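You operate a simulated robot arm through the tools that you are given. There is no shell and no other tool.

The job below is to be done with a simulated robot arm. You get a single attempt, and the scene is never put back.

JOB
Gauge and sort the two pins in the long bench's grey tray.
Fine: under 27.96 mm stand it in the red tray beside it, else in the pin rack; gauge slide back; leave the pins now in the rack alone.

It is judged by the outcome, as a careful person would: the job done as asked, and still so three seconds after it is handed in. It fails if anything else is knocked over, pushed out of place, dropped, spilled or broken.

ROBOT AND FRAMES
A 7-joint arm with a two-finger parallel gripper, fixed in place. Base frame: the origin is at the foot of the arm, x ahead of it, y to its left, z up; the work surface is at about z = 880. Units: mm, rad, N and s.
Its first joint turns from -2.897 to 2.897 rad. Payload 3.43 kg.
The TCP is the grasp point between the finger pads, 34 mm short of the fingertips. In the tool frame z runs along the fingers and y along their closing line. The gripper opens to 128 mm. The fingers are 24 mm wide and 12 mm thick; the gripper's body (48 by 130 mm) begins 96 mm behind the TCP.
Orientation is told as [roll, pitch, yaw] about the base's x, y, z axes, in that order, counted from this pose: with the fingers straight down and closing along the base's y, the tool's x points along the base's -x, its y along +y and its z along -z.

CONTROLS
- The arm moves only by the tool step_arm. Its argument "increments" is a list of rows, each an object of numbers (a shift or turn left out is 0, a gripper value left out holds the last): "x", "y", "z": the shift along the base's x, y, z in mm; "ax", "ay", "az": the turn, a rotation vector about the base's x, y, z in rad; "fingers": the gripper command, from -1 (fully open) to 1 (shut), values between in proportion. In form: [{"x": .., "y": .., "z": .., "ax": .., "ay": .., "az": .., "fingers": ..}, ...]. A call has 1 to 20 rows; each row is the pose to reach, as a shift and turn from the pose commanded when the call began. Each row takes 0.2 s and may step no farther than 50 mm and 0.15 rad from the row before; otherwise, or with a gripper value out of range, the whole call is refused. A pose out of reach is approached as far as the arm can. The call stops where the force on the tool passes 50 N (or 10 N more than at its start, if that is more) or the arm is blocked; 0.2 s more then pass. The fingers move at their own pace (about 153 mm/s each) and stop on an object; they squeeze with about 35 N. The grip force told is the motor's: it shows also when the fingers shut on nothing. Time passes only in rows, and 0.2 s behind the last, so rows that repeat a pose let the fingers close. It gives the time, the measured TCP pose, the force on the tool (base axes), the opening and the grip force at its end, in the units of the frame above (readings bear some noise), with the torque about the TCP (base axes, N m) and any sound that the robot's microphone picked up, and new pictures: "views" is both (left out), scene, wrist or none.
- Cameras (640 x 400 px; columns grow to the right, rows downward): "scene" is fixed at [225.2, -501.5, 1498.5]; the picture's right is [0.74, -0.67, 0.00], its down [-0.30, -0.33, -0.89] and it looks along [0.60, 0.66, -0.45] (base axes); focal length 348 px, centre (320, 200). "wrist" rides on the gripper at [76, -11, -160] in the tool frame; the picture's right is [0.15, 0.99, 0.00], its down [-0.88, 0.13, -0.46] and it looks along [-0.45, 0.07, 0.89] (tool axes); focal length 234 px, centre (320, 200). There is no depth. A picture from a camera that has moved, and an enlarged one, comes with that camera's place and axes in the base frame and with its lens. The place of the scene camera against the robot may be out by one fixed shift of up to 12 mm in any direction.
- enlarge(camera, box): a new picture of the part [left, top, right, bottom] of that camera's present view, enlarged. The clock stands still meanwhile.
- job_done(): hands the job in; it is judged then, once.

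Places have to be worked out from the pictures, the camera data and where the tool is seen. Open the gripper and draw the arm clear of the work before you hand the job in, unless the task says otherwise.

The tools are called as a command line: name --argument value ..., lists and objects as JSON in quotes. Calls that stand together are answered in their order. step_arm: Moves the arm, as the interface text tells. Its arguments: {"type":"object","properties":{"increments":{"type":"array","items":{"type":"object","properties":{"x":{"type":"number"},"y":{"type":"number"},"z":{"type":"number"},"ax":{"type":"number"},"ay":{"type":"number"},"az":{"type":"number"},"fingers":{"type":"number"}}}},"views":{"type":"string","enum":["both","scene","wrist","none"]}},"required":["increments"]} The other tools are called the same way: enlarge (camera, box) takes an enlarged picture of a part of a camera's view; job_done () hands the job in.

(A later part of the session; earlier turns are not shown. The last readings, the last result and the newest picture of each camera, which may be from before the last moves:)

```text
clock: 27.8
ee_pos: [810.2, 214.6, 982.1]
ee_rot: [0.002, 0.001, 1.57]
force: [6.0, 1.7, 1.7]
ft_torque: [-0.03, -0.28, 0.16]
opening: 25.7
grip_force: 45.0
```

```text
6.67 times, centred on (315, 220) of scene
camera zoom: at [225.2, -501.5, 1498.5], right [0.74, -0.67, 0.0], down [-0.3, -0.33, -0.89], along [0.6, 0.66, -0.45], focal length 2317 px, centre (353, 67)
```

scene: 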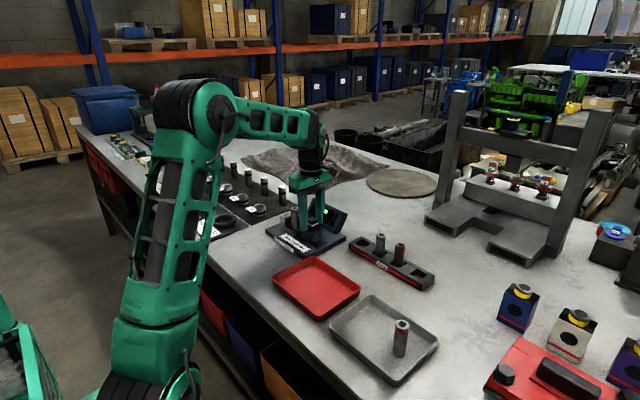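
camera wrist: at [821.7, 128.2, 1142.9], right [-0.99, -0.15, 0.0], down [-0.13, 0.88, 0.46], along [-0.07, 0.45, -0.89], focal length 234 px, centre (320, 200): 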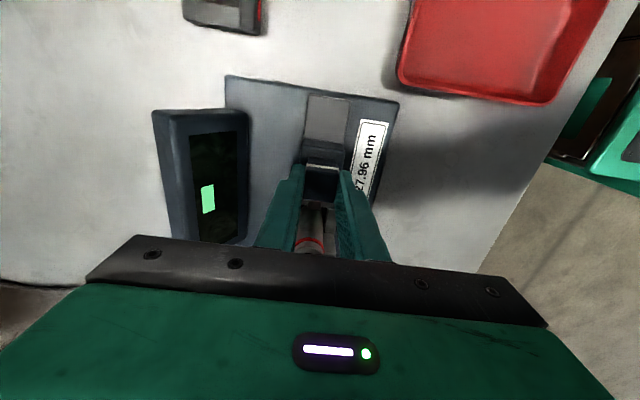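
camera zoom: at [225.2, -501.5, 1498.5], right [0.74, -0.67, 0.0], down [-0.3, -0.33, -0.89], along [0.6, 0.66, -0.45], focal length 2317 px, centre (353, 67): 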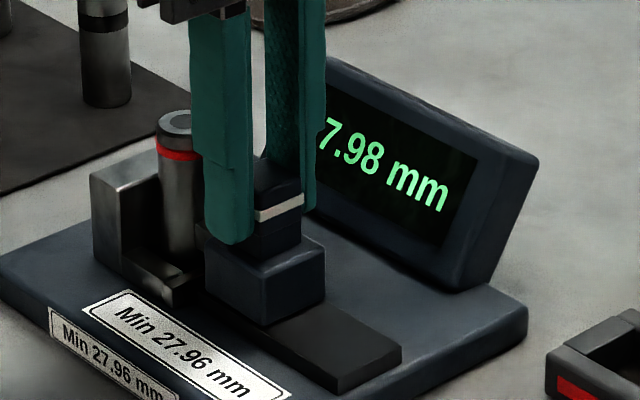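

The display now reads x7.98 mm. I press a touch more to be sure contact is firm and re-read.

step_arm --increments '[{"y": 0.5}, {"y": 1}, {"y": 1}]' --views "none"

enlarge --camera "scene" --box '[290, 190, 350, 235]'

enlarge --camera "wrist" --box '[140, 90, 390, 260]'

```text
clock: 28.6
ee_pos: [809.7, 217.2, 982.1]
ee_rot: [0.004, -0.002, 1.571]
force: [-1.2, 1.4, 0.8]
ft_torque: [0.35, -0.29, -0.2]
opening: 25.9
grip_force: 45.0
```

```text
8.89 times, centred on (320, 212) of scene
camera zoom: at [225.2, -501.5, 1498.5], right [0.74, -0.67, 0.0], down [-0.3, -0.33, -0.89], along [0.6, 0.66, -0.45], focal length 3090 px, centre (320, 89)
```

zoom: 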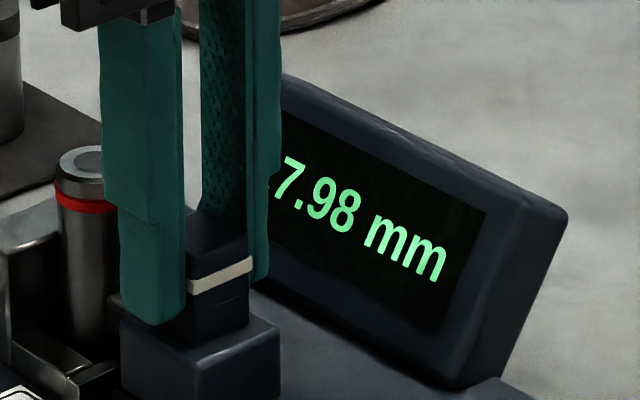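

```text
2.35 times, centred on (265, 175) of wrist
camera zoom: at [821.8, 141.3, 1142.9], right [-0.99, -0.15, 0.0], down [-0.13, 0.88, 0.46], along [-0.07, 0.45, -0.89], focal length 551 px, centre (449, 259)
```

zoom: 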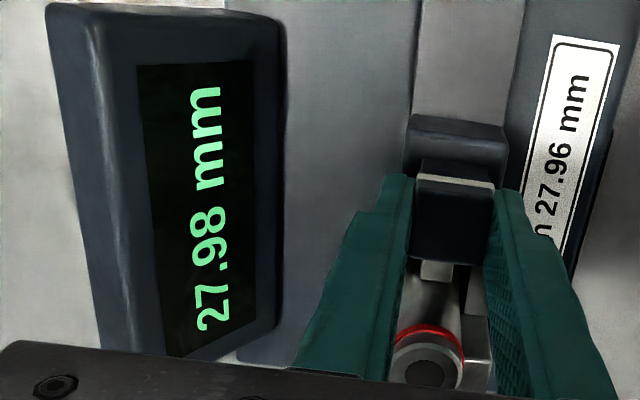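

Both views read 27.98 mm. The push force is still small, so I press about 2 mm (commanded) further to confirm the reading holds.

step_arm --increments '[{"y": 0.7}, {"y": 1.4}, {"y": 2}, {"y": 2}]' --views "none"

enlarge --camera "scene" --box '[290, 190, 350, 235]'

enlarge --camera "wrist" --box '[140, 90, 390, 260]'

```text
clock: 29.6
ee_pos: [810.7, 217.1, 982.6]
ee_rot: [0.004, 0.001, 1.57]
force: [-10.6, -18.1, -6.4]
ft_torque: [0.23, -0.33, 0.29]
opening: 25.8
grip_force: 45.0
```

```text
8.89 times, centred on (320, 212) of scene
camera zoom: at [225.2, -501.5, 1498.5], right [0.74, -0.67, 0.0], down [-0.3, -0.33, -0.89], along [0.6, 0.66, -0.45], focal length 3090 px, centre (320, 89)
```

zoom: 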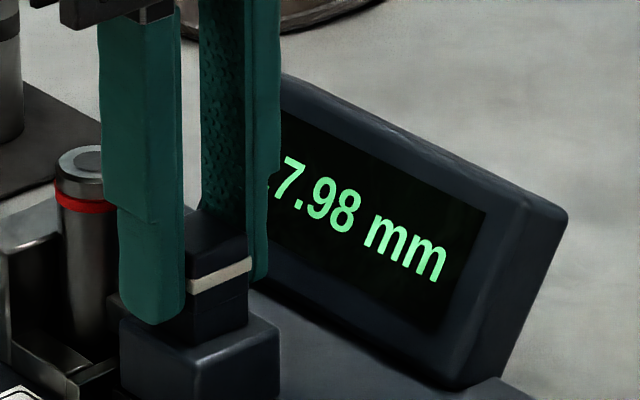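

```text
2.35 times, centred on (265, 175) of wrist
camera zoom: at [821.9, 142.0, 1143.0], right [-0.99, -0.14, 0.0], down [-0.13, 0.88, 0.46], along [-0.07, 0.45, -0.89], focal length 551 px, centre (449, 259)
```

zoom: 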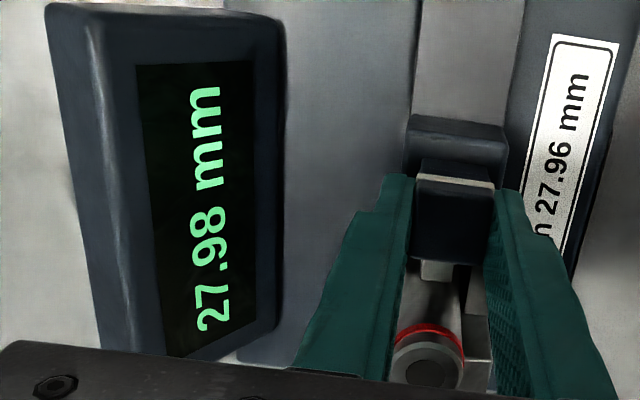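

Firm contact (18 N), reading steady at 27.98 mm: pin 1 goes to the rack. I draw the slide back to where it started (30 mm).

step_arm --increments '[{"y": -2}, {"x": -0.4, "y": -6}, {"x": -0.6, "y": -11}, {"x": -0.8, "y": -17}, {"x": -1.0, "y": -23}, {"x": -1.1, "y": -28}, {"x": -1.1, "y": -30}, {"x": -1.1, "y": -30}, {"x": -1.1, "y": -30}]'

```text
clock: 31.6
ee_pos: [810.8, 187.7, 983.5]
ee_rot: [0.001, -0.001, 1.569]
force: [13.6, 0.1, -3.2]
ft_torque: [0.46, -0.52, 0.04]
opening: 25.5
grip_force: 45.5
camera wrist: at [821.4, 113.4, 1143.0], right [-0.99, -0.15, 0.0], down [-0.13, 0.88, 0.46], along [-0.07, 0.45, -0.89], focal length 234 px, centre (320, 200)
```

scene: 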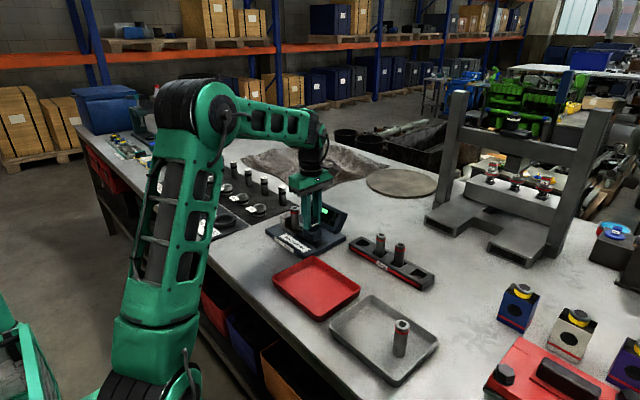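
wrist: 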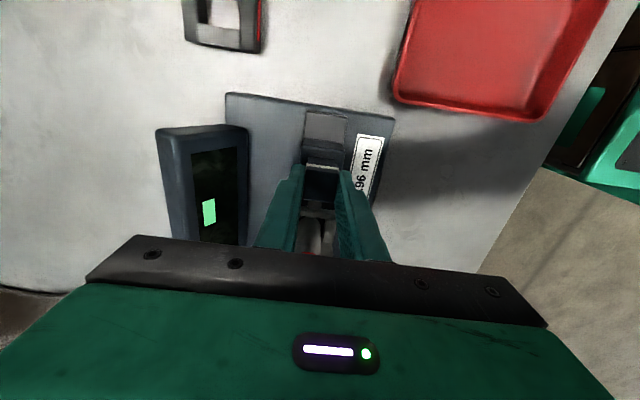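

Slide is back (y 187.7 as before). I relieve the side load, open, and rise.

step_arm --increments '[{"x": 0.7}, {"x": 1.2}, {"x": 1.2, "fingers": 0.45}, {"x": 1.2, "fingers": 0.22}, {"x": 1.2}, {"x": 1.2, "z": 20}, {"x": 1.2, "z": 50}, {"x": 1.2, "z": 77}, {"x": 1.2, "y": 42, "z": 77}, {"x": 1.2, "y": 84, "z": 77}, {"x": 1.2, "y": 84, "z": 77}, {"x": 1.2, "y": 84, "z": 77}]'

enlarge --camera "wrist" --box '[270, 20, 370, 200]'

```text
clock: 34.2
ee_pos: [808.7, 272.8, 1059.7]
ee_rot: [0.001, -0.001, 1.569]
force: [-0.4, -0.1, 0.4]
ft_torque: [-0.02, -0.02, -0.02]
opening: 50.0
grip_force: 0.1
camera wrist: at [820.9, 196.9, 1220.4], right [-0.99, -0.15, 0.0], down [-0.13, 0.88, 0.46], along [-0.07, 0.45, -0.89], focal length 234 px, centre (320, 200)
```

scene: 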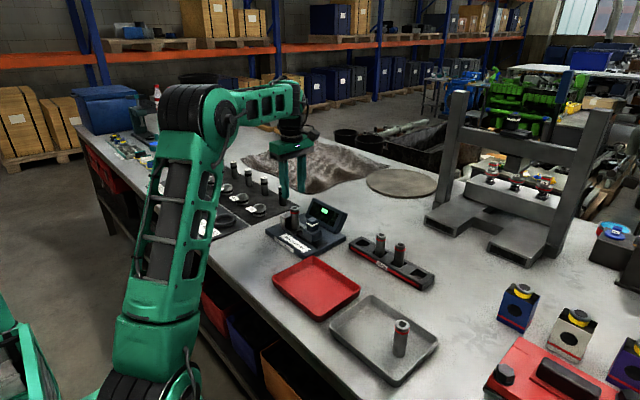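
wrist: 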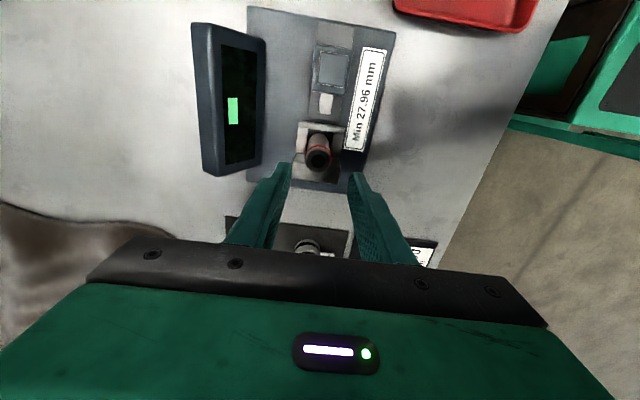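

```text
2.22 times, centred on (320, 110) of wrist
camera zoom: at [820.9, 196.9, 1220.4], right [-0.99, -0.15, 0.0], down [-0.13, 0.88, 0.46], along [-0.07, 0.45, -0.89], focal length 520 px, centre (320, 400)
```

zoom: 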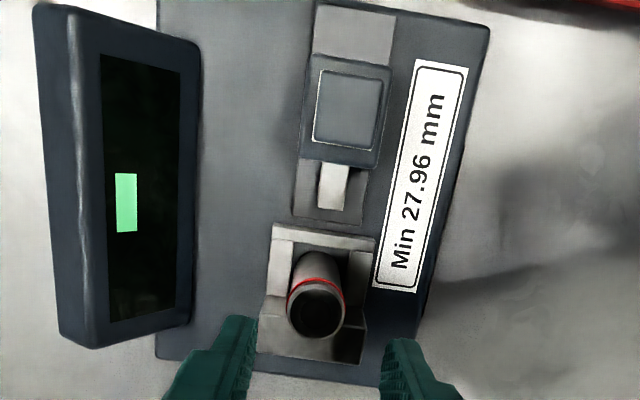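

Slide is back in its place and pin 1 stands at about (811.5, 271). I centre on it and lower to regrip.

step_arm --increments '[{"x": 2.6, "y": -1.3, "z": -20}, {"x": 2.6, "y": -1.3, "z": -45}, {"x": 2.6, "y": -1.3, "z": -60}, {"x": 2.6, "y": -1.3, "z": -60}, {"x": 2.6, "y": -1.3, "z": -60}]' --views "wrist"

enlarge --camera "wrist" --box '[270, 80, 370, 220]'

```text
clock: 35.4
ee_pos: [813.3, 269.4, 1000.5]
ee_rot: [0.002, -0.001, 1.572]
force: [0.3, -0.4, -0.3]
ft_torque: [0.0, 0.0, -0.02]
opening: 49.8
grip_force: 0.1
camera wrist: at [824.4, 194.1, 1159.8], right [-0.99, -0.15, 0.0], down [-0.13, 0.88, 0.46], along [-0.07, 0.45, -0.89], focal length 234 px, centre (320, 200)
```

wrist: 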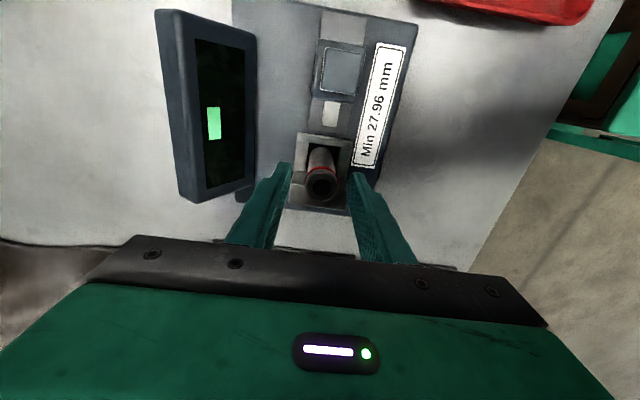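

```text
2.86 times, centred on (320, 150) of wrist
camera zoom: at [824.4, 194.1, 1159.8], right [-0.99, -0.15, 0.0], down [-0.13, 0.88, 0.46], along [-0.07, 0.45, -0.89], focal length 669 px, centre (320, 343)
```

zoom: 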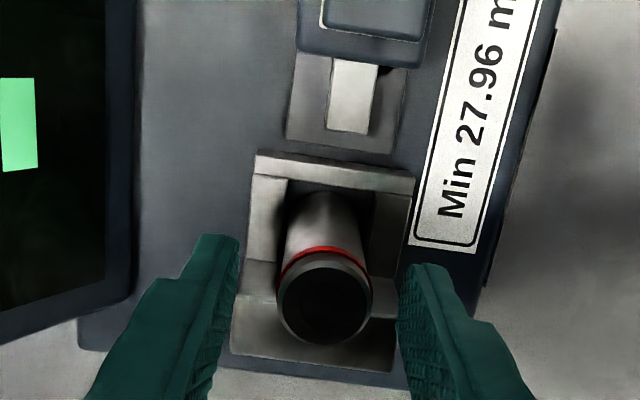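

Small correction (x −1.8, y +1.4), then down to z ≈ 972 and grip.

step_arm --increments '[{"x": -1.8, "y": 1.4, "z": -3}, {"x": -1.8, "y": 1.4, "z": -14}, {"x": -1.8, "y": 1.4, "z": -24}, {"x": -1.8, "y": 1.4, "z": -27}, {"x": -1.8, "y": 1.4, "z": -27}, {"x": -1.8, "y": 1.4, "z": -27, "fingers": 0.45}, {"x": -1.8, "y": 1.4, "z": -27, "fingers": 0.53}, {"x": -1.8, "y": 1.4, "z": -27, "fingers": 0.58}, {"x": -1.8, "y": 1.4, "z": -27, "fingers": 1}, {"x": -1.8, "y": 1.4, "z": -27, "fingers": 1}]' --views "wrist"

```text
clock: 37.6
ee_pos: [812.7, 273.2, 972.2]
ee_rot: [0.002, 0.001, 1.571]
force: [-0.3, -0.7, 0.3]
ft_torque: [-0.01, 0.04, 0.0]
opening: 27.1
grip_force: 35.3
camera wrist: at [823.1, 198.1, 1132.4], right [-0.99, -0.15, 0.0], down [-0.13, 0.88, 0.46], along [-0.07, 0.45, -0.89], focal length 234 px, centre (320, 200)
```

wrist: 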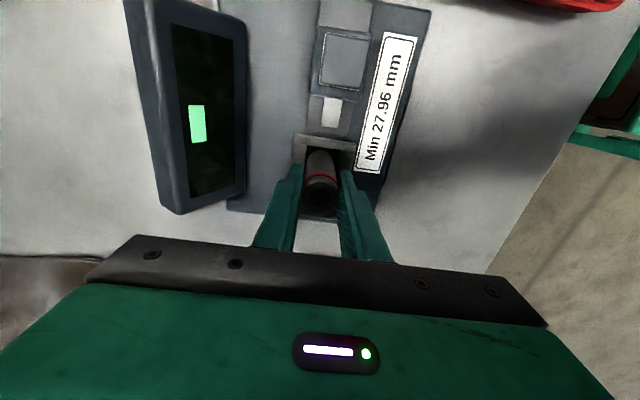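

Pin 1 is gripped again. I lift straight up and carry it over the rack's empty end hole near (911, 58).

step_arm --increments '[{"z": 15}, {"z": 45}, {"z": 80}, {"z": 110}, {"x": 16, "y": -36, "z": 110}, {"x": 32, "y": -72, "z": 110}, {"x": 48, "y": -108, "z": 110}, {"x": 64, "y": -144, "z": 110}, {"x": 80, "y": -180, "z": 110}, {"x": 97, "y": -213, "z": 110}, {"x": 97, "y": -213, "z": 110}, {"x": 97, "y": -213, "z": 110}, {"x": 97, "y": -213, "z": 110}]'

enlarge --camera "wrist" --box '[270, 50, 380, 210]'

```text
clock: 40.4
ee_pos: [905.8, 59.9, 1081.9]
ee_rot: [0.002, -0.001, 1.572]
force: [0.1, -0.6, -3.0]
ft_torque: [0.03, -0.02, 0.0]
opening: 26.8
grip_force: 34.1
camera wrist: at [918.4, -15.1, 1242.0], right [-0.99, -0.15, 0.0], down [-0.13, 0.88, 0.46], along [-0.07, 0.45, -0.89], focal length 234 px, centre (320, 200)
```

scene: 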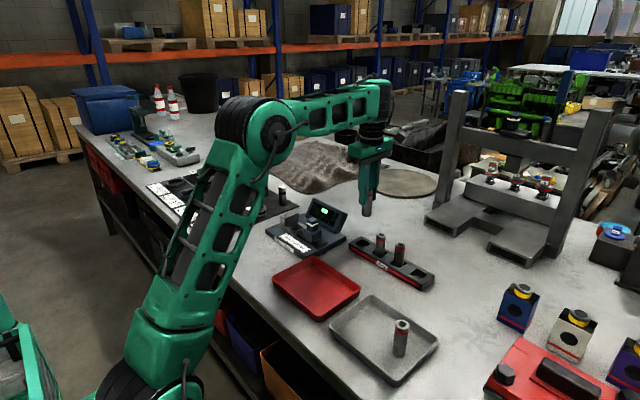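
wrist: 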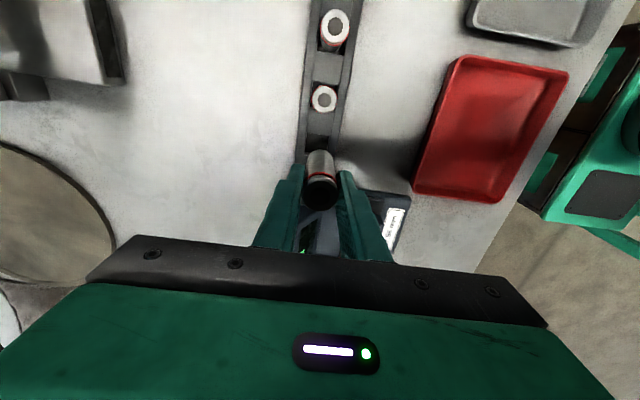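

```text
2.50 times, centred on (325, 130) of wrist
camera zoom: at [918.4, -15.1, 1242.0], right [-0.99, -0.15, 0.0], down [-0.13, 0.88, 0.46], along [-0.07, 0.45, -0.89], focal length 585 px, centre (308, 375)
```

zoom: 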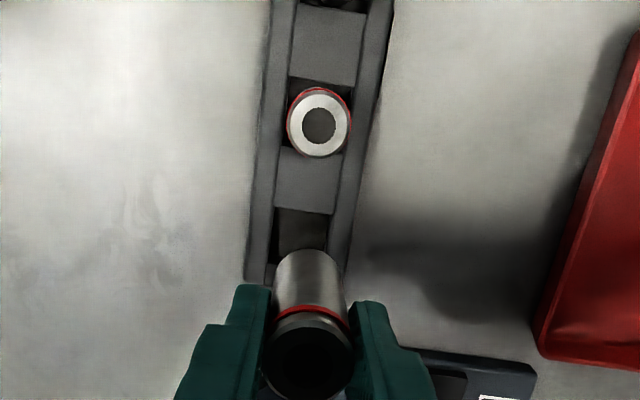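

Hole 1 works out to about (910.5, 68), with the neighbouring rack pin at y ≈ 3. I shift over it and come down part way to check.

step_arm --increments '[{"x": 4.2, "y": 7}, {"x": 4.2, "y": 7, "z": -25}, {"x": 4.2, "y": 7, "z": -55}, {"x": 4.2, "y": 7, "z": -75}, {"x": 4.2, "y": 7, "z": -75}, {"x": 4.2, "y": 7, "z": -75}]'

enlarge --camera "wrist" --box '[270, 70, 370, 210]'

enlarge --camera "scene" --box '[340, 200, 420, 270]'

```text
clock: 41.8
ee_pos: [912.4, 66.4, 1006.4]
ee_rot: [0.002, -0.001, 1.569]
force: [0.1, -0.7, -2.4]
ft_torque: [0.01, -0.04, 0.0]
opening: 26.9
grip_force: 35.2
camera wrist: at [923.9, -9.2, 1167.1], right [-0.99, -0.15, 0.0], down [-0.13, 0.88, 0.46], along [-0.07, 0.45, -0.89], focal length 234 px, centre (320, 200)
```

scene: 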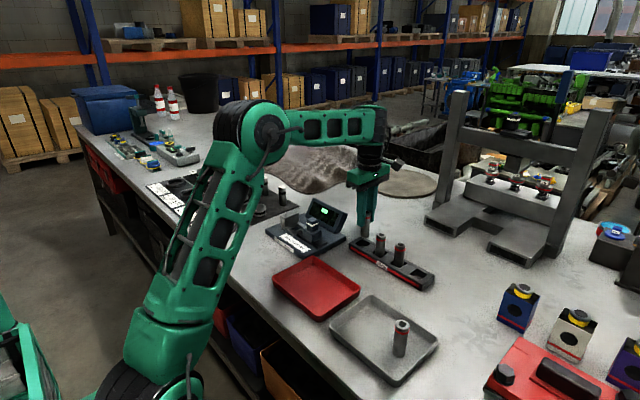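
wrist: 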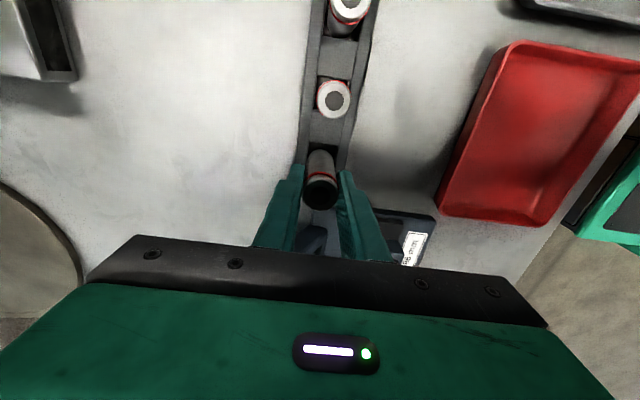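

```text
2.86 times, centred on (320, 140) of wrist
camera zoom: at [923.9, -9.2, 1167.1], right [-0.99, -0.15, 0.0], down [-0.13, 0.88, 0.46], along [-0.07, 0.45, -0.89], focal length 669 px, centre (320, 371)
```

zoom: 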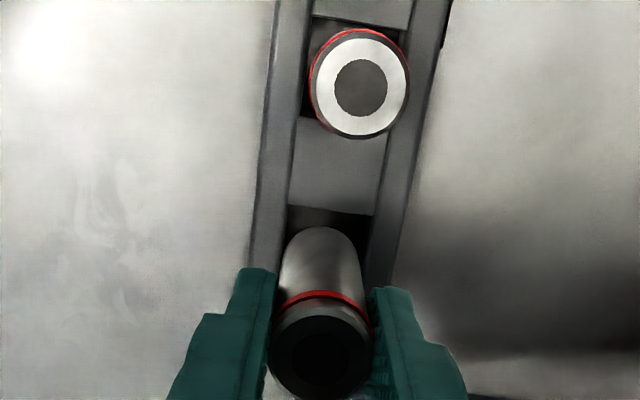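

```text
5.71 times, centred on (380, 235) of scene
camera zoom: at [225.2, -501.5, 1498.5], right [0.74, -0.67, 0.0], down [-0.3, -0.33, -0.89], along [0.6, 0.66, -0.45], focal length 1986 px, centre (-23, 0)
```

zoom: 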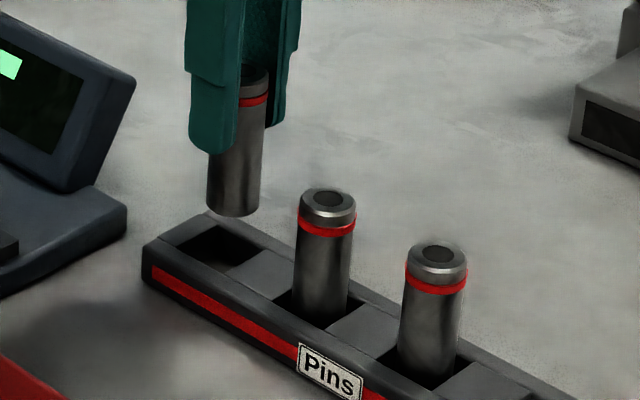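

The pin is nearly over the hole: I correct x −2, y +1 and lower towards the hole mouth in small steps.

step_arm --increments '[{"x": -2, "y": 1, "z": -4}, {"x": -2, "y": 1, "z": -12}, {"x": -2, "y": 1, "z": -18}, {"x": -2, "y": 1, "z": -20}, {"x": -2, "y": 1, "z": -20}]' --views "none"

enlarge --camera "wrist" --box '[280, 90, 360, 210]'

enlarge --camera "scene" --box '[350, 210, 400, 260]'

```text
clock: 43.0
ee_pos: [910.2, 67.7, 986.4]
ee_rot: [0.004, -0.003, 1.572]
force: [-0.1, 0.6, -2.5]
ft_torque: [0.01, 0.02, -0.01]
opening: 27.0
grip_force: 35.1
```

```text
3.33 times, centred on (320, 150) of wrist
camera zoom: at [922.5, -7.2, 1147.7], right [-0.99, -0.15, 0.0], down [-0.13, 0.88, 0.46], along [-0.07, 0.45, -0.89], focal length 781 px, centre (320, 367)
```

zoom: 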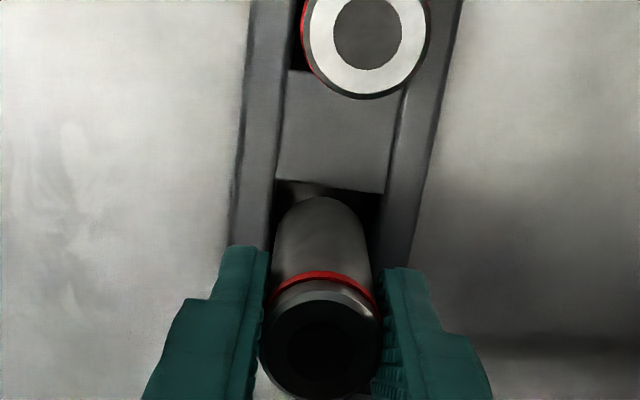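

```text
8.00 times, centred on (375, 235) of scene
camera zoom: at [225.2, -501.5, 1498.5], right [0.74, -0.67, 0.0], down [-0.3, -0.33, -0.89], along [0.6, 0.66, -0.45], focal length 2780 px, centre (-120, -80)
```

zoom: 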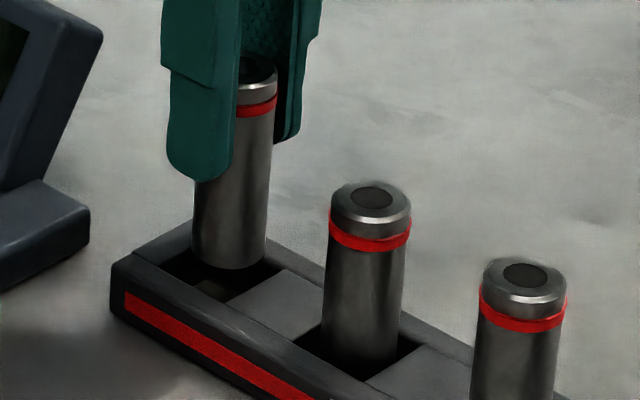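

The pin foot is lined up over the hole. I lower into it step by step, watching for contact.

step_arm --increments '[{"z": -3}, {"z": -7}, {"z": -11}, {"z": -14}, {"z": -14}]' --views "none"

enlarge --camera "scene" --box '[350, 210, 400, 260]'

```text
clock: 44.2
ee_pos: [911.6, 68.4, 973.4]
ee_rot: [0.003, -0.001, 1.57]
force: [-0.9, -0.5, -2.0]
ft_torque: [0.0, 0.0, 0.0]
opening: 27.0
grip_force: 35.6
```

```text
8.00 times, centred on (375, 235) of scene
camera zoom: at [225.2, -501.5, 1498.5], right [0.74, -0.67, 0.0], down [-0.3, -0.33, -0.89], along [0.6, 0.66, -0.45], focal length 2780 px, centre (-120, -80)
```

zoom: 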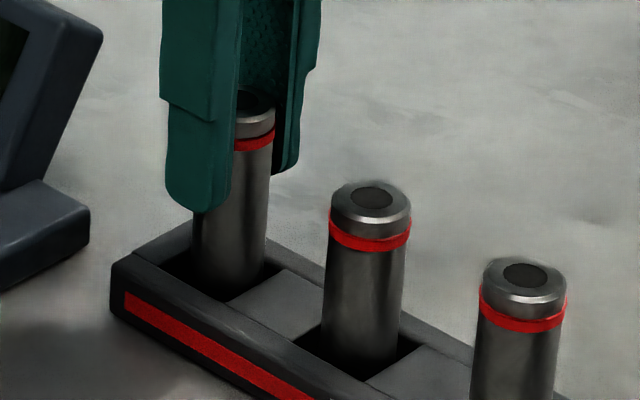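

The foot is entering the hole freely. I go on down in 2 mm steps.

step_arm --increments '[{"z": -2}, {"z": -4}, {"z": -6}, {"z": -8}, {"z": -8}]' --views "none"

enlarge --camera "scene" --box '[350, 210, 400, 260]'

```text
clock: 45.4
ee_pos: [911.2, 67.0, 966.1]
ee_rot: [0.001, -0.002, 1.571]
force: [1.2, -0.3, -2.6]
ft_torque: [-0.01, 0.01, 0.01]
opening: 26.8
grip_force: 35.4
```

```text
8.00 times, centred on (375, 235) of scene
camera zoom: at [225.2, -501.5, 1498.5], right [0.74, -0.67, 0.0], down [-0.3, -0.33, -0.89], along [0.6, 0.66, -0.45], focal length 2780 px, centre (-120, -80)
```

zoom: 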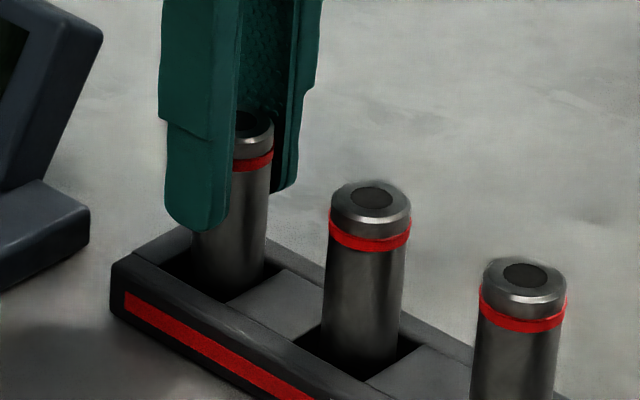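

step_arm --increments '[{"z": -1.5}, {"z": -3}, {"z": -4.5}, {"z": -6}, {"z": -6}]' --views "none"

enlarge --camera "scene" --box '[350, 210, 400, 260]'

```text
clock: 46.6
ee_pos: [910.2, 68.1, 962.3]
ee_rot: [-0.003, -0.003, 1.571]
force: [-1.7, 3.4, 25.8]
ft_torque: [0.2, 0.34, -0.05]
opening: 27.2
grip_force: 35.1
```

```text
8.00 times, centred on (375, 235) of scene
camera zoom: at [225.2, -501.5, 1498.5], right [0.74, -0.67, 0.0], down [-0.3, -0.33, -0.89], along [0.6, 0.66, -0.45], focal length 2780 px, centre (-120, -80)
```

zoom: 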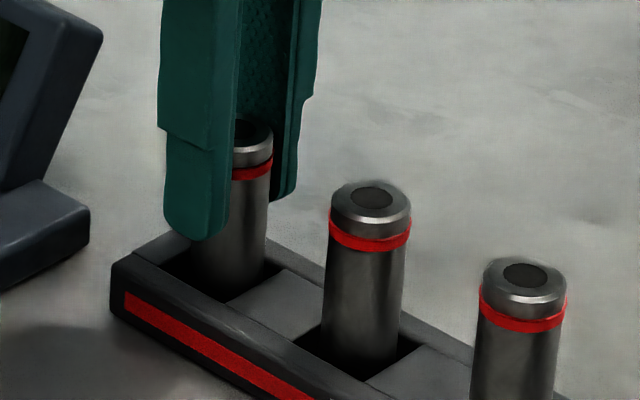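

Seated on the rack floor (26 N at z 962). I ease off, open and rise straight up.

step_arm --increments '[{"z": 1}, {"z": 2}, {"z": 2}, {"z": 2, "fingers": 0.45}, {"z": 2, "fingers": 0.22}, {"z": 2, "fingers": 0.22}, {"z": 15}, {"z": 45}, {"z": 80}, {"z": 115}, {"z": 115}]'

enlarge --camera "scene" --box '[340, 210, 450, 290]'

```text
clock: 49.0
ee_pos: [909.7, 67.3, 1075.2]
ee_rot: [0.002, -0.002, 1.57]
force: [0.0, -0.2, -1.3]
ft_torque: [-0.01, 0.0, -0.01]
opening: 49.8
grip_force: 0.0
camera wrist: at [920.9, -8.0, 1235.7], right [-0.99, -0.15, 0.0], down [-0.13, 0.88, 0.46], along [-0.07, 0.45, -0.89], focal length 234 px, centre (320, 200)
```

scene: 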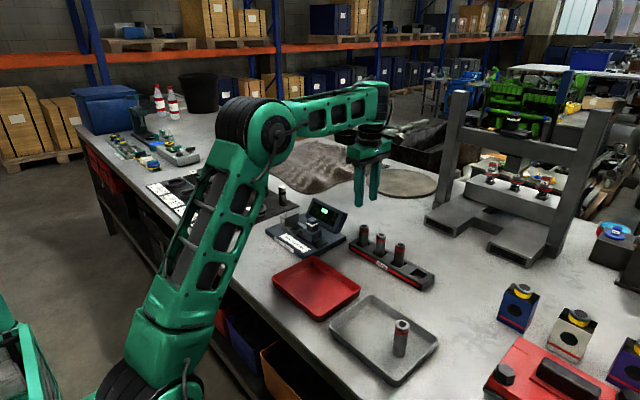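
wrist: 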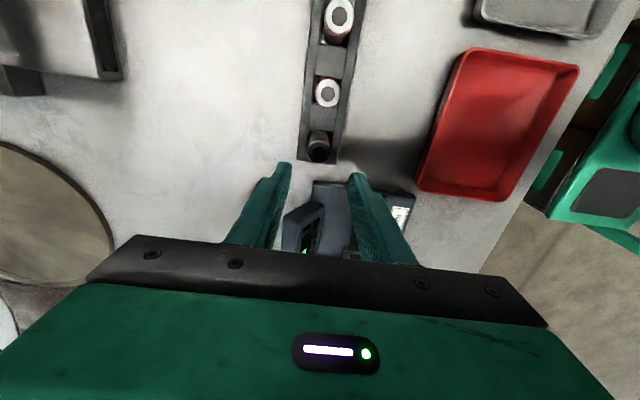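

```text
5.00 times, centred on (395, 250) of scene
camera zoom: at [225.2, -501.5, 1498.5], right [0.74, -0.67, 0.0], down [-0.3, -0.33, -0.89], along [0.6, 0.66, -0.45], focal length 1738 px, centre (-55, -50)
```

zoom: 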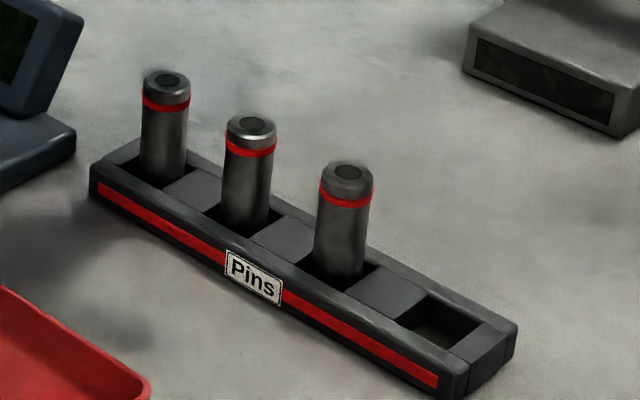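

Pin 1 stands in the rack. Now I go over to pin 2, near (680, -233).

step_arm --increments '[{"x": -25, "y": -33}, {"x": -50, "y": -66}, {"x": -75, "y": -100}, {"x": -101, "y": -133}, {"x": -127, "y": -167}, {"x": -153, "y": -200}, {"x": -178, "y": -234}, {"x": -203, "y": -267}, {"x": -229, "y": -300, "z": -15}, {"x": -229, "y": -300, "z": -35}, {"x": -229, "y": -300, "z": -35}, {"x": -229, "y": -300, "z": -35}]' --views "wrist"

enlarge --camera "wrist" --box '[270, 80, 370, 200]'

```text
clock: 51.6
ee_pos: [684.5, -234.2, 1037.7]
ee_rot: [0.002, -0.002, 1.571]
force: [-0.4, 0.7, 0.8]
ft_torque: [0.02, 0.0, 0.05]
opening: 49.8
grip_force: 0.1
camera wrist: at [694.2, -309.6, 1198.1], right [-0.99, -0.15, 0.0], down [-0.13, 0.88, 0.46], along [-0.07, 0.45, -0.89], focal length 234 px, centre (320, 200)
```

wrist: 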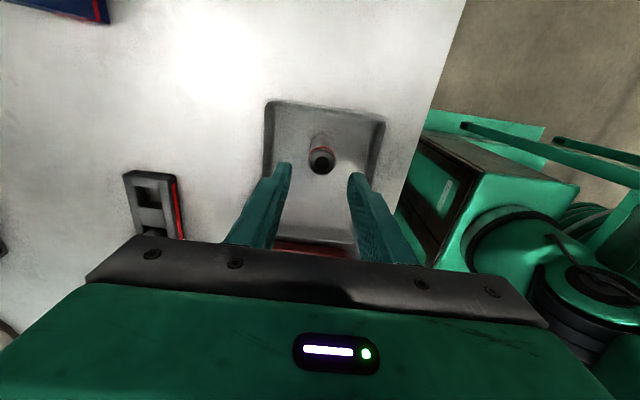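

```text
3.33 times, centred on (320, 140) of wrist
camera zoom: at [694.2, -309.6, 1198.1], right [-0.99, -0.15, 0.0], down [-0.13, 0.88, 0.46], along [-0.07, 0.45, -0.89], focal length 781 px, centre (320, 400)
```

zoom: 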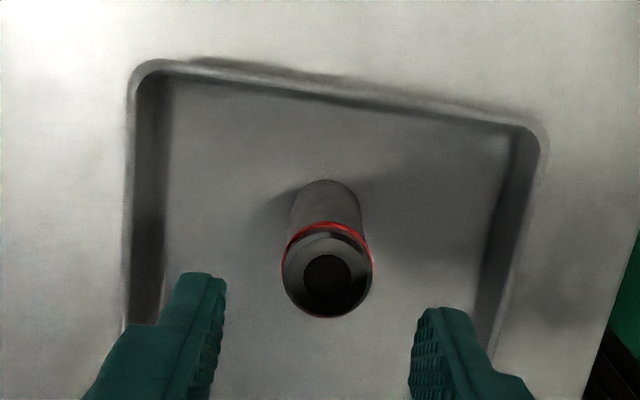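

Pin 2 stands at about (680.5, -234). I correct x and come down in two stages.

step_arm --increments '[{"x": -2.6, "z": -15}, {"x": -2.6, "z": -35}, {"x": -2.6, "z": -45}, {"x": -2.6, "z": -45}, {"x": -2.6, "z": -45}]' --views "none"

enlarge --camera "wrist" --box '[270, 100, 370, 220]'

```text
clock: 52.8
ee_pos: [679.5, -231.7, 995.2]
ee_rot: [0.0, -0.003, 1.572]
force: [0.3, 0.3, -0.3]
ft_torque: [-0.02, 0.0, 0.01]
opening: 50.1
grip_force: 0.0
```

```text
3.33 times, centred on (320, 160) of wrist
camera zoom: at [690.6, -307.0, 1154.1], right [-0.99, -0.15, 0.0], down [-0.13, 0.88, 0.46], along [-0.07, 0.45, -0.89], focal length 781 px, centre (320, 333)
```

zoom: 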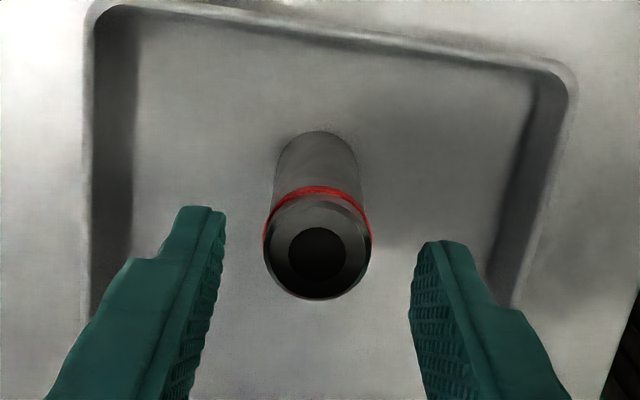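

step_arm --increments '[{"x": 0.7, "y": -2.2, "z": -3}, {"x": 0.7, "y": -2.2, "z": -18}, {"x": 0.7, "y": -2.2, "z": -33}, {"x": 0.7, "y": -2.2, "z": -42}, {"x": 0.7, "y": -2.2, "z": -42}, {"x": 0.7, "y": -2.2, "z": -42}, {"x": 0.7, "y": -2.2, "z": -42, "fingers": 0.45}, {"x": 0.7, "y": -2.2, "z": -42, "fingers": 0.53}, {"x": 0.7, "y": -2.2, "z": -42, "fingers": 0.58}, {"x": 0.7, "y": -2.2, "z": -42, "fingers": 1}, {"x": 0.7, "y": -2.2, "z": -42, "fingers": 1}]' --views "both"

```text
clock: 55.2
ee_pos: [679.2, -233.4, 952.0]
ee_rot: [0.001, -0.003, 1.57]
force: [0.7, -0.1, -0.4]
ft_torque: [-0.02, -0.07, 0.0]
opening: 27.2
grip_force: 35.2
camera wrist: at [690.2, -308.9, 1112.8], right [-0.99, -0.15, 0.0], down [-0.13, 0.88, 0.46], along [-0.07, 0.45, -0.89], focal length 234 px, centre (320, 200)
```

scene: 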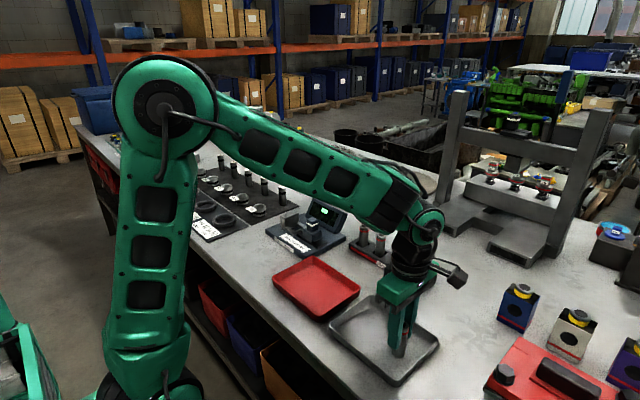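
wrist: 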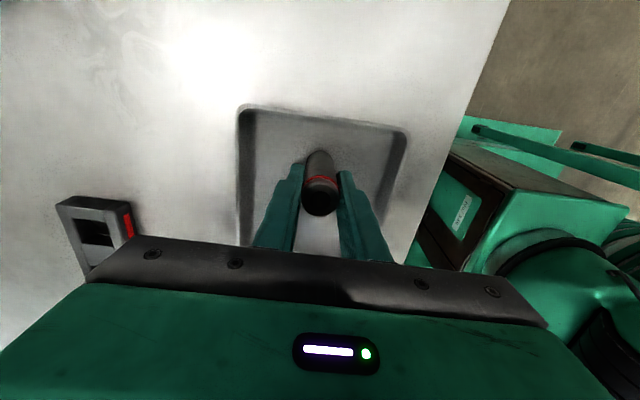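

Pin 2 is held. I lift it and carry it high to the gauge.

step_arm --increments '[{"z": 25}, {"z": 65}, {"z": 105}, {"z": 125}, {"x": 11, "y": 42, "z": 125}, {"x": 22, "y": 84, "z": 125}, {"x": 33, "y": 126, "z": 125}, {"x": 44, "y": 168, "z": 125}, {"x": 55, "y": 210, "z": 125}, {"x": 66, "y": 252, "z": 125}, {"x": 77, "y": 294, "z": 125}, {"x": 88, "y": 336, "z": 125}, {"x": 99, "y": 378, "z": 125}, {"x": 110, "y": 420, "z": 125}, {"x": 121, "y": 462, "z": 125}, {"x": 132, "y": 505, "z": 125}, {"x": 132, "y": 505, "z": 125}, {"x": 132, "y": 505, "z": 125}, {"x": 132, "y": 505, "z": 125}]' --views "wrist"

```text
clock: 59.2
ee_pos: [813.1, 270.5, 1078.5]
ee_rot: [0.002, 0.001, 1.572]
force: [0.0, 0.6, -2.7]
ft_torque: [0.01, -0.01, 0.01]
opening: 27.5
grip_force: 34.8
camera wrist: at [824.3, 195.0, 1239.9], right [-0.99, -0.15, 0.0], down [-0.13, 0.88, 0.46], along [-0.07, 0.45, -0.89], focal length 234 px, centre (320, 200)
```

wrist: 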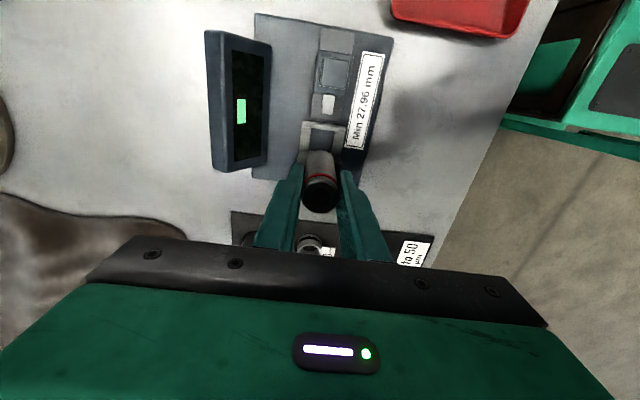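

Over the gauge; I correct x −1.9, y +1 and lower to just above the pocket.

step_arm --increments '[{"x": -1.9, "y": 1, "z": -20}, {"x": -1.9, "y": 1, "z": -50}, {"x": -1.9, "y": 1, "z": -75}, {"x": -1.9, "y": 1, "z": -86}, {"x": -1.9, "y": 1, "z": -86}, {"x": -1.9, "y": 1, "z": -86}]' --views "wrist"

enlarge --camera "wrist" --box '[280, 90, 370, 210]'

```text
clock: 60.6
ee_pos: [811.7, 272.0, 991.9]
ee_rot: [0.001, 0.0, 1.571]
force: [0.1, -0.4, -3.2]
ft_torque: [-0.02, 0.0, -0.02]
opening: 27.3
grip_force: 35.0
camera wrist: at [822.5, 196.5, 1152.4], right [-0.99, -0.15, 0.0], down [-0.13, 0.88, 0.46], along [-0.07, 0.45, -0.89], focal length 234 px, centre (320, 200)
```

wrist: 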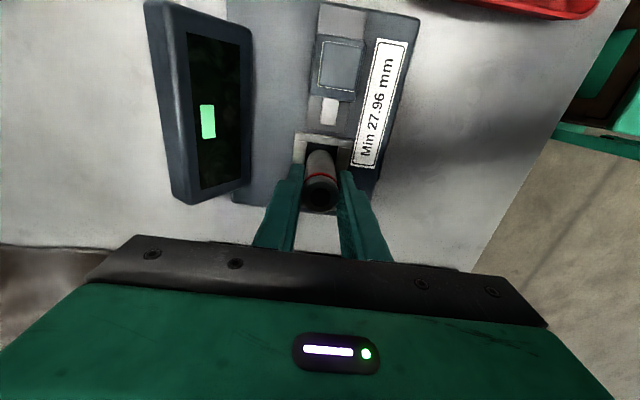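

```text
3.33 times, centred on (325, 150) of wrist
camera zoom: at [822.5, 196.5, 1152.4], right [-0.99, -0.15, 0.0], down [-0.13, 0.88, 0.46], along [-0.07, 0.45, -0.89], focal length 781 px, centre (303, 367)
```

zoom: 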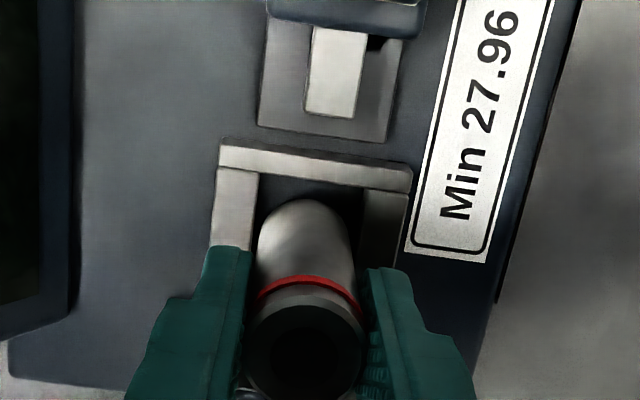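

Same alignment as with pin 1. I lower 20 mm (expected contact near z 972), then finish gently.

step_arm --increments '[{"z": -5}, {"z": -10}, {"z": -14}, {"z": -17}, {"z": -19}, {"z": -21}, {"z": -21}]' --views "none"

enlarge --camera "scene" --box '[285, 200, 325, 240]'

```text
clock: 62.2
ee_pos: [810.7, 271.1, 971.5]
ee_rot: [-0.001, -0.001, 1.571]
force: [0.4, -2.8, 17.0]
ft_torque: [-0.34, -0.3, -0.03]
opening: 27.2
grip_force: 34.6
```

```text
10.00 times, centred on (305, 220) of scene
camera zoom: at [225.2, -501.5, 1498.5], right [0.74, -0.67, 0.0], down [-0.3, -0.33, -0.89], along [0.6, 0.66, -0.45], focal length 3476 px, centre (470, 0)
```

zoom: 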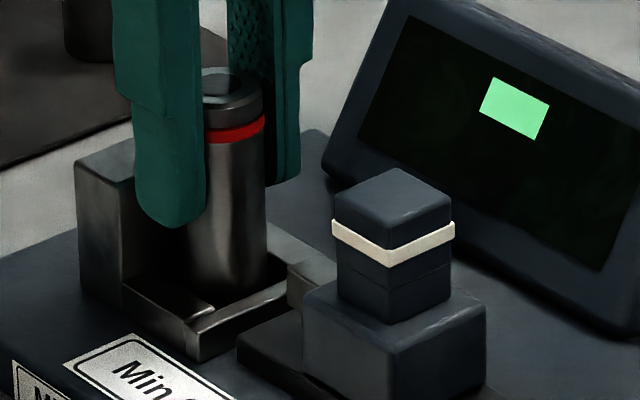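

Pin 2 rests on the pocket floor (17 N). I ease up slightly, release, rise, and move to the knob.

step_arm --increments '[{"z": 1}, {"z": 1.4}, {"z": 1.4}, {"z": 1.4, "fingers": 0.45}, {"z": 1.4, "fingers": 0.22}, {"z": 1.4, "fingers": 0.22}, {"z": 15}, {"z": 45}, {"z": 85}, {"x": -0.5, "y": -42, "z": 85}, {"x": -0.5, "y": -84, "z": 85}, {"x": -0.5, "y": -84, "z": 85}, {"x": -0.5, "y": -84, "z": 85}]' --views "both"

enlarge --camera "wrist" --box '[270, 95, 370, 245]'

```text
clock: 65.0
ee_pos: [810.0, 187.8, 1056.9]
ee_rot: [0.001, -0.001, 1.571]
force: [0.7, -0.3, 0.0]
ft_torque: [-0.03, 0.0, 0.03]
opening: 49.8
grip_force: 0.1
camera wrist: at [821.7, 112.1, 1216.1], right [-0.99, -0.15, 0.0], down [-0.13, 0.88, 0.46], along [-0.07, 0.45, -0.89], focal length 234 px, centre (320, 200)
```

scene: 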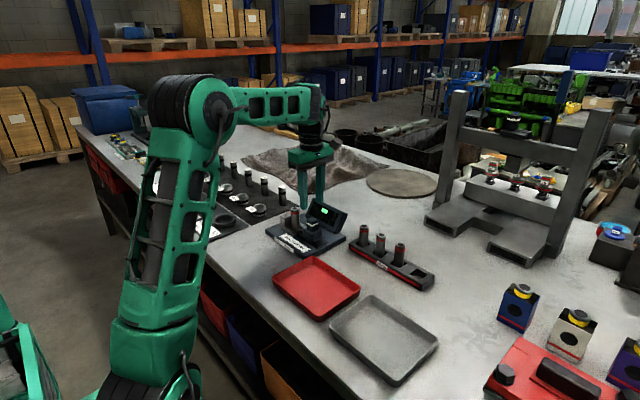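
wrist: 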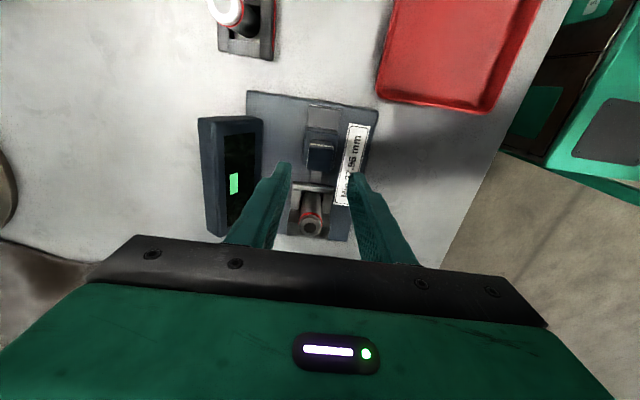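

```text
2.67 times, centred on (320, 170) of wrist
camera zoom: at [821.7, 112.1, 1216.1], right [-0.99, -0.15, 0.0], down [-0.13, 0.88, 0.46], along [-0.07, 0.45, -0.89], focal length 624 px, centre (320, 280)
```

zoom: 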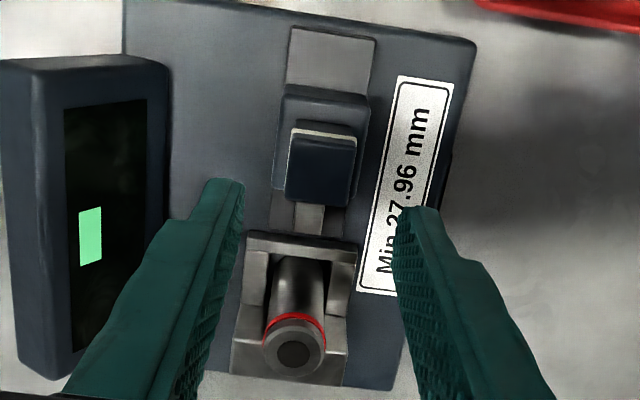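

Same place as before over the knob. I lower to z ≈ 983 and close gently on it.

step_arm --increments '[{"x": 0.5, "z": -25}, {"x": 0.5, "z": -50}, {"x": 0.5, "z": -65}, {"x": 0.5, "z": -74}, {"x": 0.5, "z": -74}, {"x": 0.5, "z": -74}, {"x": 0.5, "z": -74, "fingers": 0.45}, {"x": 0.5, "z": -74, "fingers": 0.52}, {"x": 0.5, "z": -74, "fingers": 0.57}, {"x": 0.5, "z": -74, "fingers": 1}, {"x": 0.5, "z": -74, "fingers": 1}]' --views "wrist"

```text
clock: 67.4
ee_pos: [810.5, 188.8, 981.6]
ee_rot: [0.002, -0.001, 1.569]
force: [0.8, 0.7, -0.4]
ft_torque: [0.02, -0.3, -0.01]
opening: 25.7
grip_force: 44.9
camera wrist: at [821.7, 113.1, 1141.8], right [-0.99, -0.15, 0.0], down [-0.13, 0.88, 0.46], along [-0.07, 0.45, -0.89], focal length 234 px, centre (320, 200)
```

wrist: 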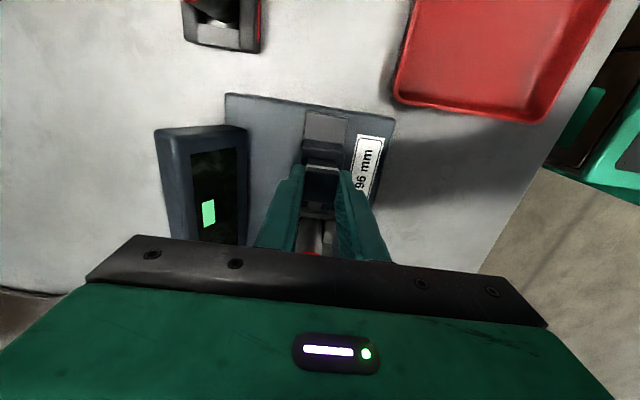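

Knob held with no side load. I push the slide 26 mm toward the pin, slowing near contact.

step_arm --increments '[{"y": 3}, {"y": 7}, {"y": 12}, {"y": 17}, {"y": 21}, {"y": 23}, {"y": 24.5}, {"y": 26}, {"y": 26}]' --views "none"

enlarge --camera "scene" --box '[280, 190, 350, 250]'

enlarge --camera "wrist" --box '[140, 90, 390, 260]'

```text
clock: 69.4
ee_pos: [810.4, 212.5, 981.6]
ee_rot: [0.003, -0.001, 1.571]
force: [3.6, 0.5, 1.4]
ft_torque: [-0.51, -0.22, 0.07]
opening: 25.7
grip_force: 45.0
```

```text
6.67 times, centred on (315, 220) of scene
camera zoom: at [225.2, -501.5, 1498.5], right [0.74, -0.67, 0.0], down [-0.3, -0.33, -0.89], along [0.6, 0.66, -0.45], focal length 2317 px, centre (353, 67)
```

zoom: 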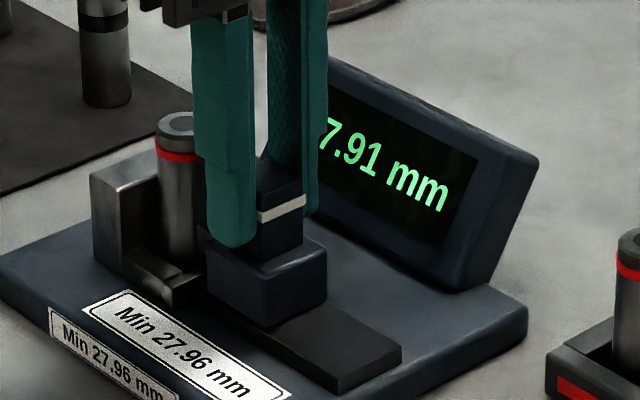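

```text
2.35 times, centred on (265, 175) of wrist
camera zoom: at [821.6, 138.7, 1141.8], right [-0.99, -0.15, 0.0], down [-0.13, 0.88, 0.46], along [-0.07, 0.45, -0.89], focal length 551 px, centre (449, 259)
```

zoom: 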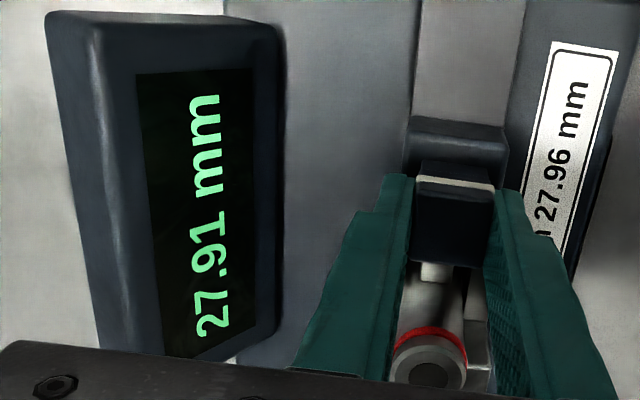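

Reading 27.91 mm with light contact. I press firmly to confirm.

step_arm --increments '[{"y": 1}, {"y": 2}, {"y": 3}, {"y": 4}, {"y": 4}]' --views "none"

enlarge --camera "wrist" --box '[140, 90, 390, 260]'

```text
clock: 70.6
ee_pos: [809.9, 215.5, 981.8]
ee_rot: [0.003, 0.0, 1.571]
force: [0.9, -5.9, -6.3]
ft_torque: [0.63, -0.45, 0.13]
opening: 25.7
grip_force: 45.2
```

```text
2.35 times, centred on (265, 175) of wrist
camera zoom: at [821.9, 141.4, 1141.9], right [-0.99, -0.15, 0.0], down [-0.13, 0.88, 0.46], along [-0.07, 0.45, -0.89], focal length 551 px, centre (449, 259)
```

zoom: 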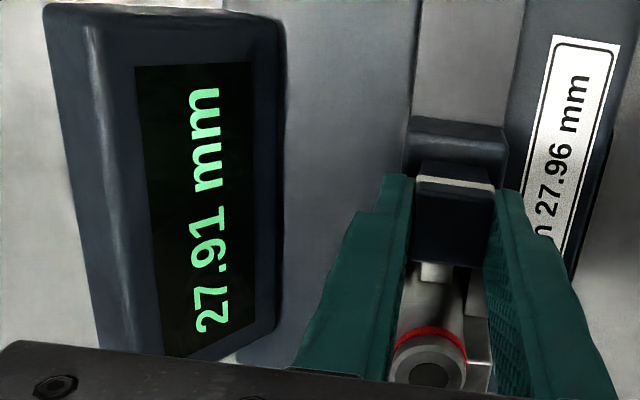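

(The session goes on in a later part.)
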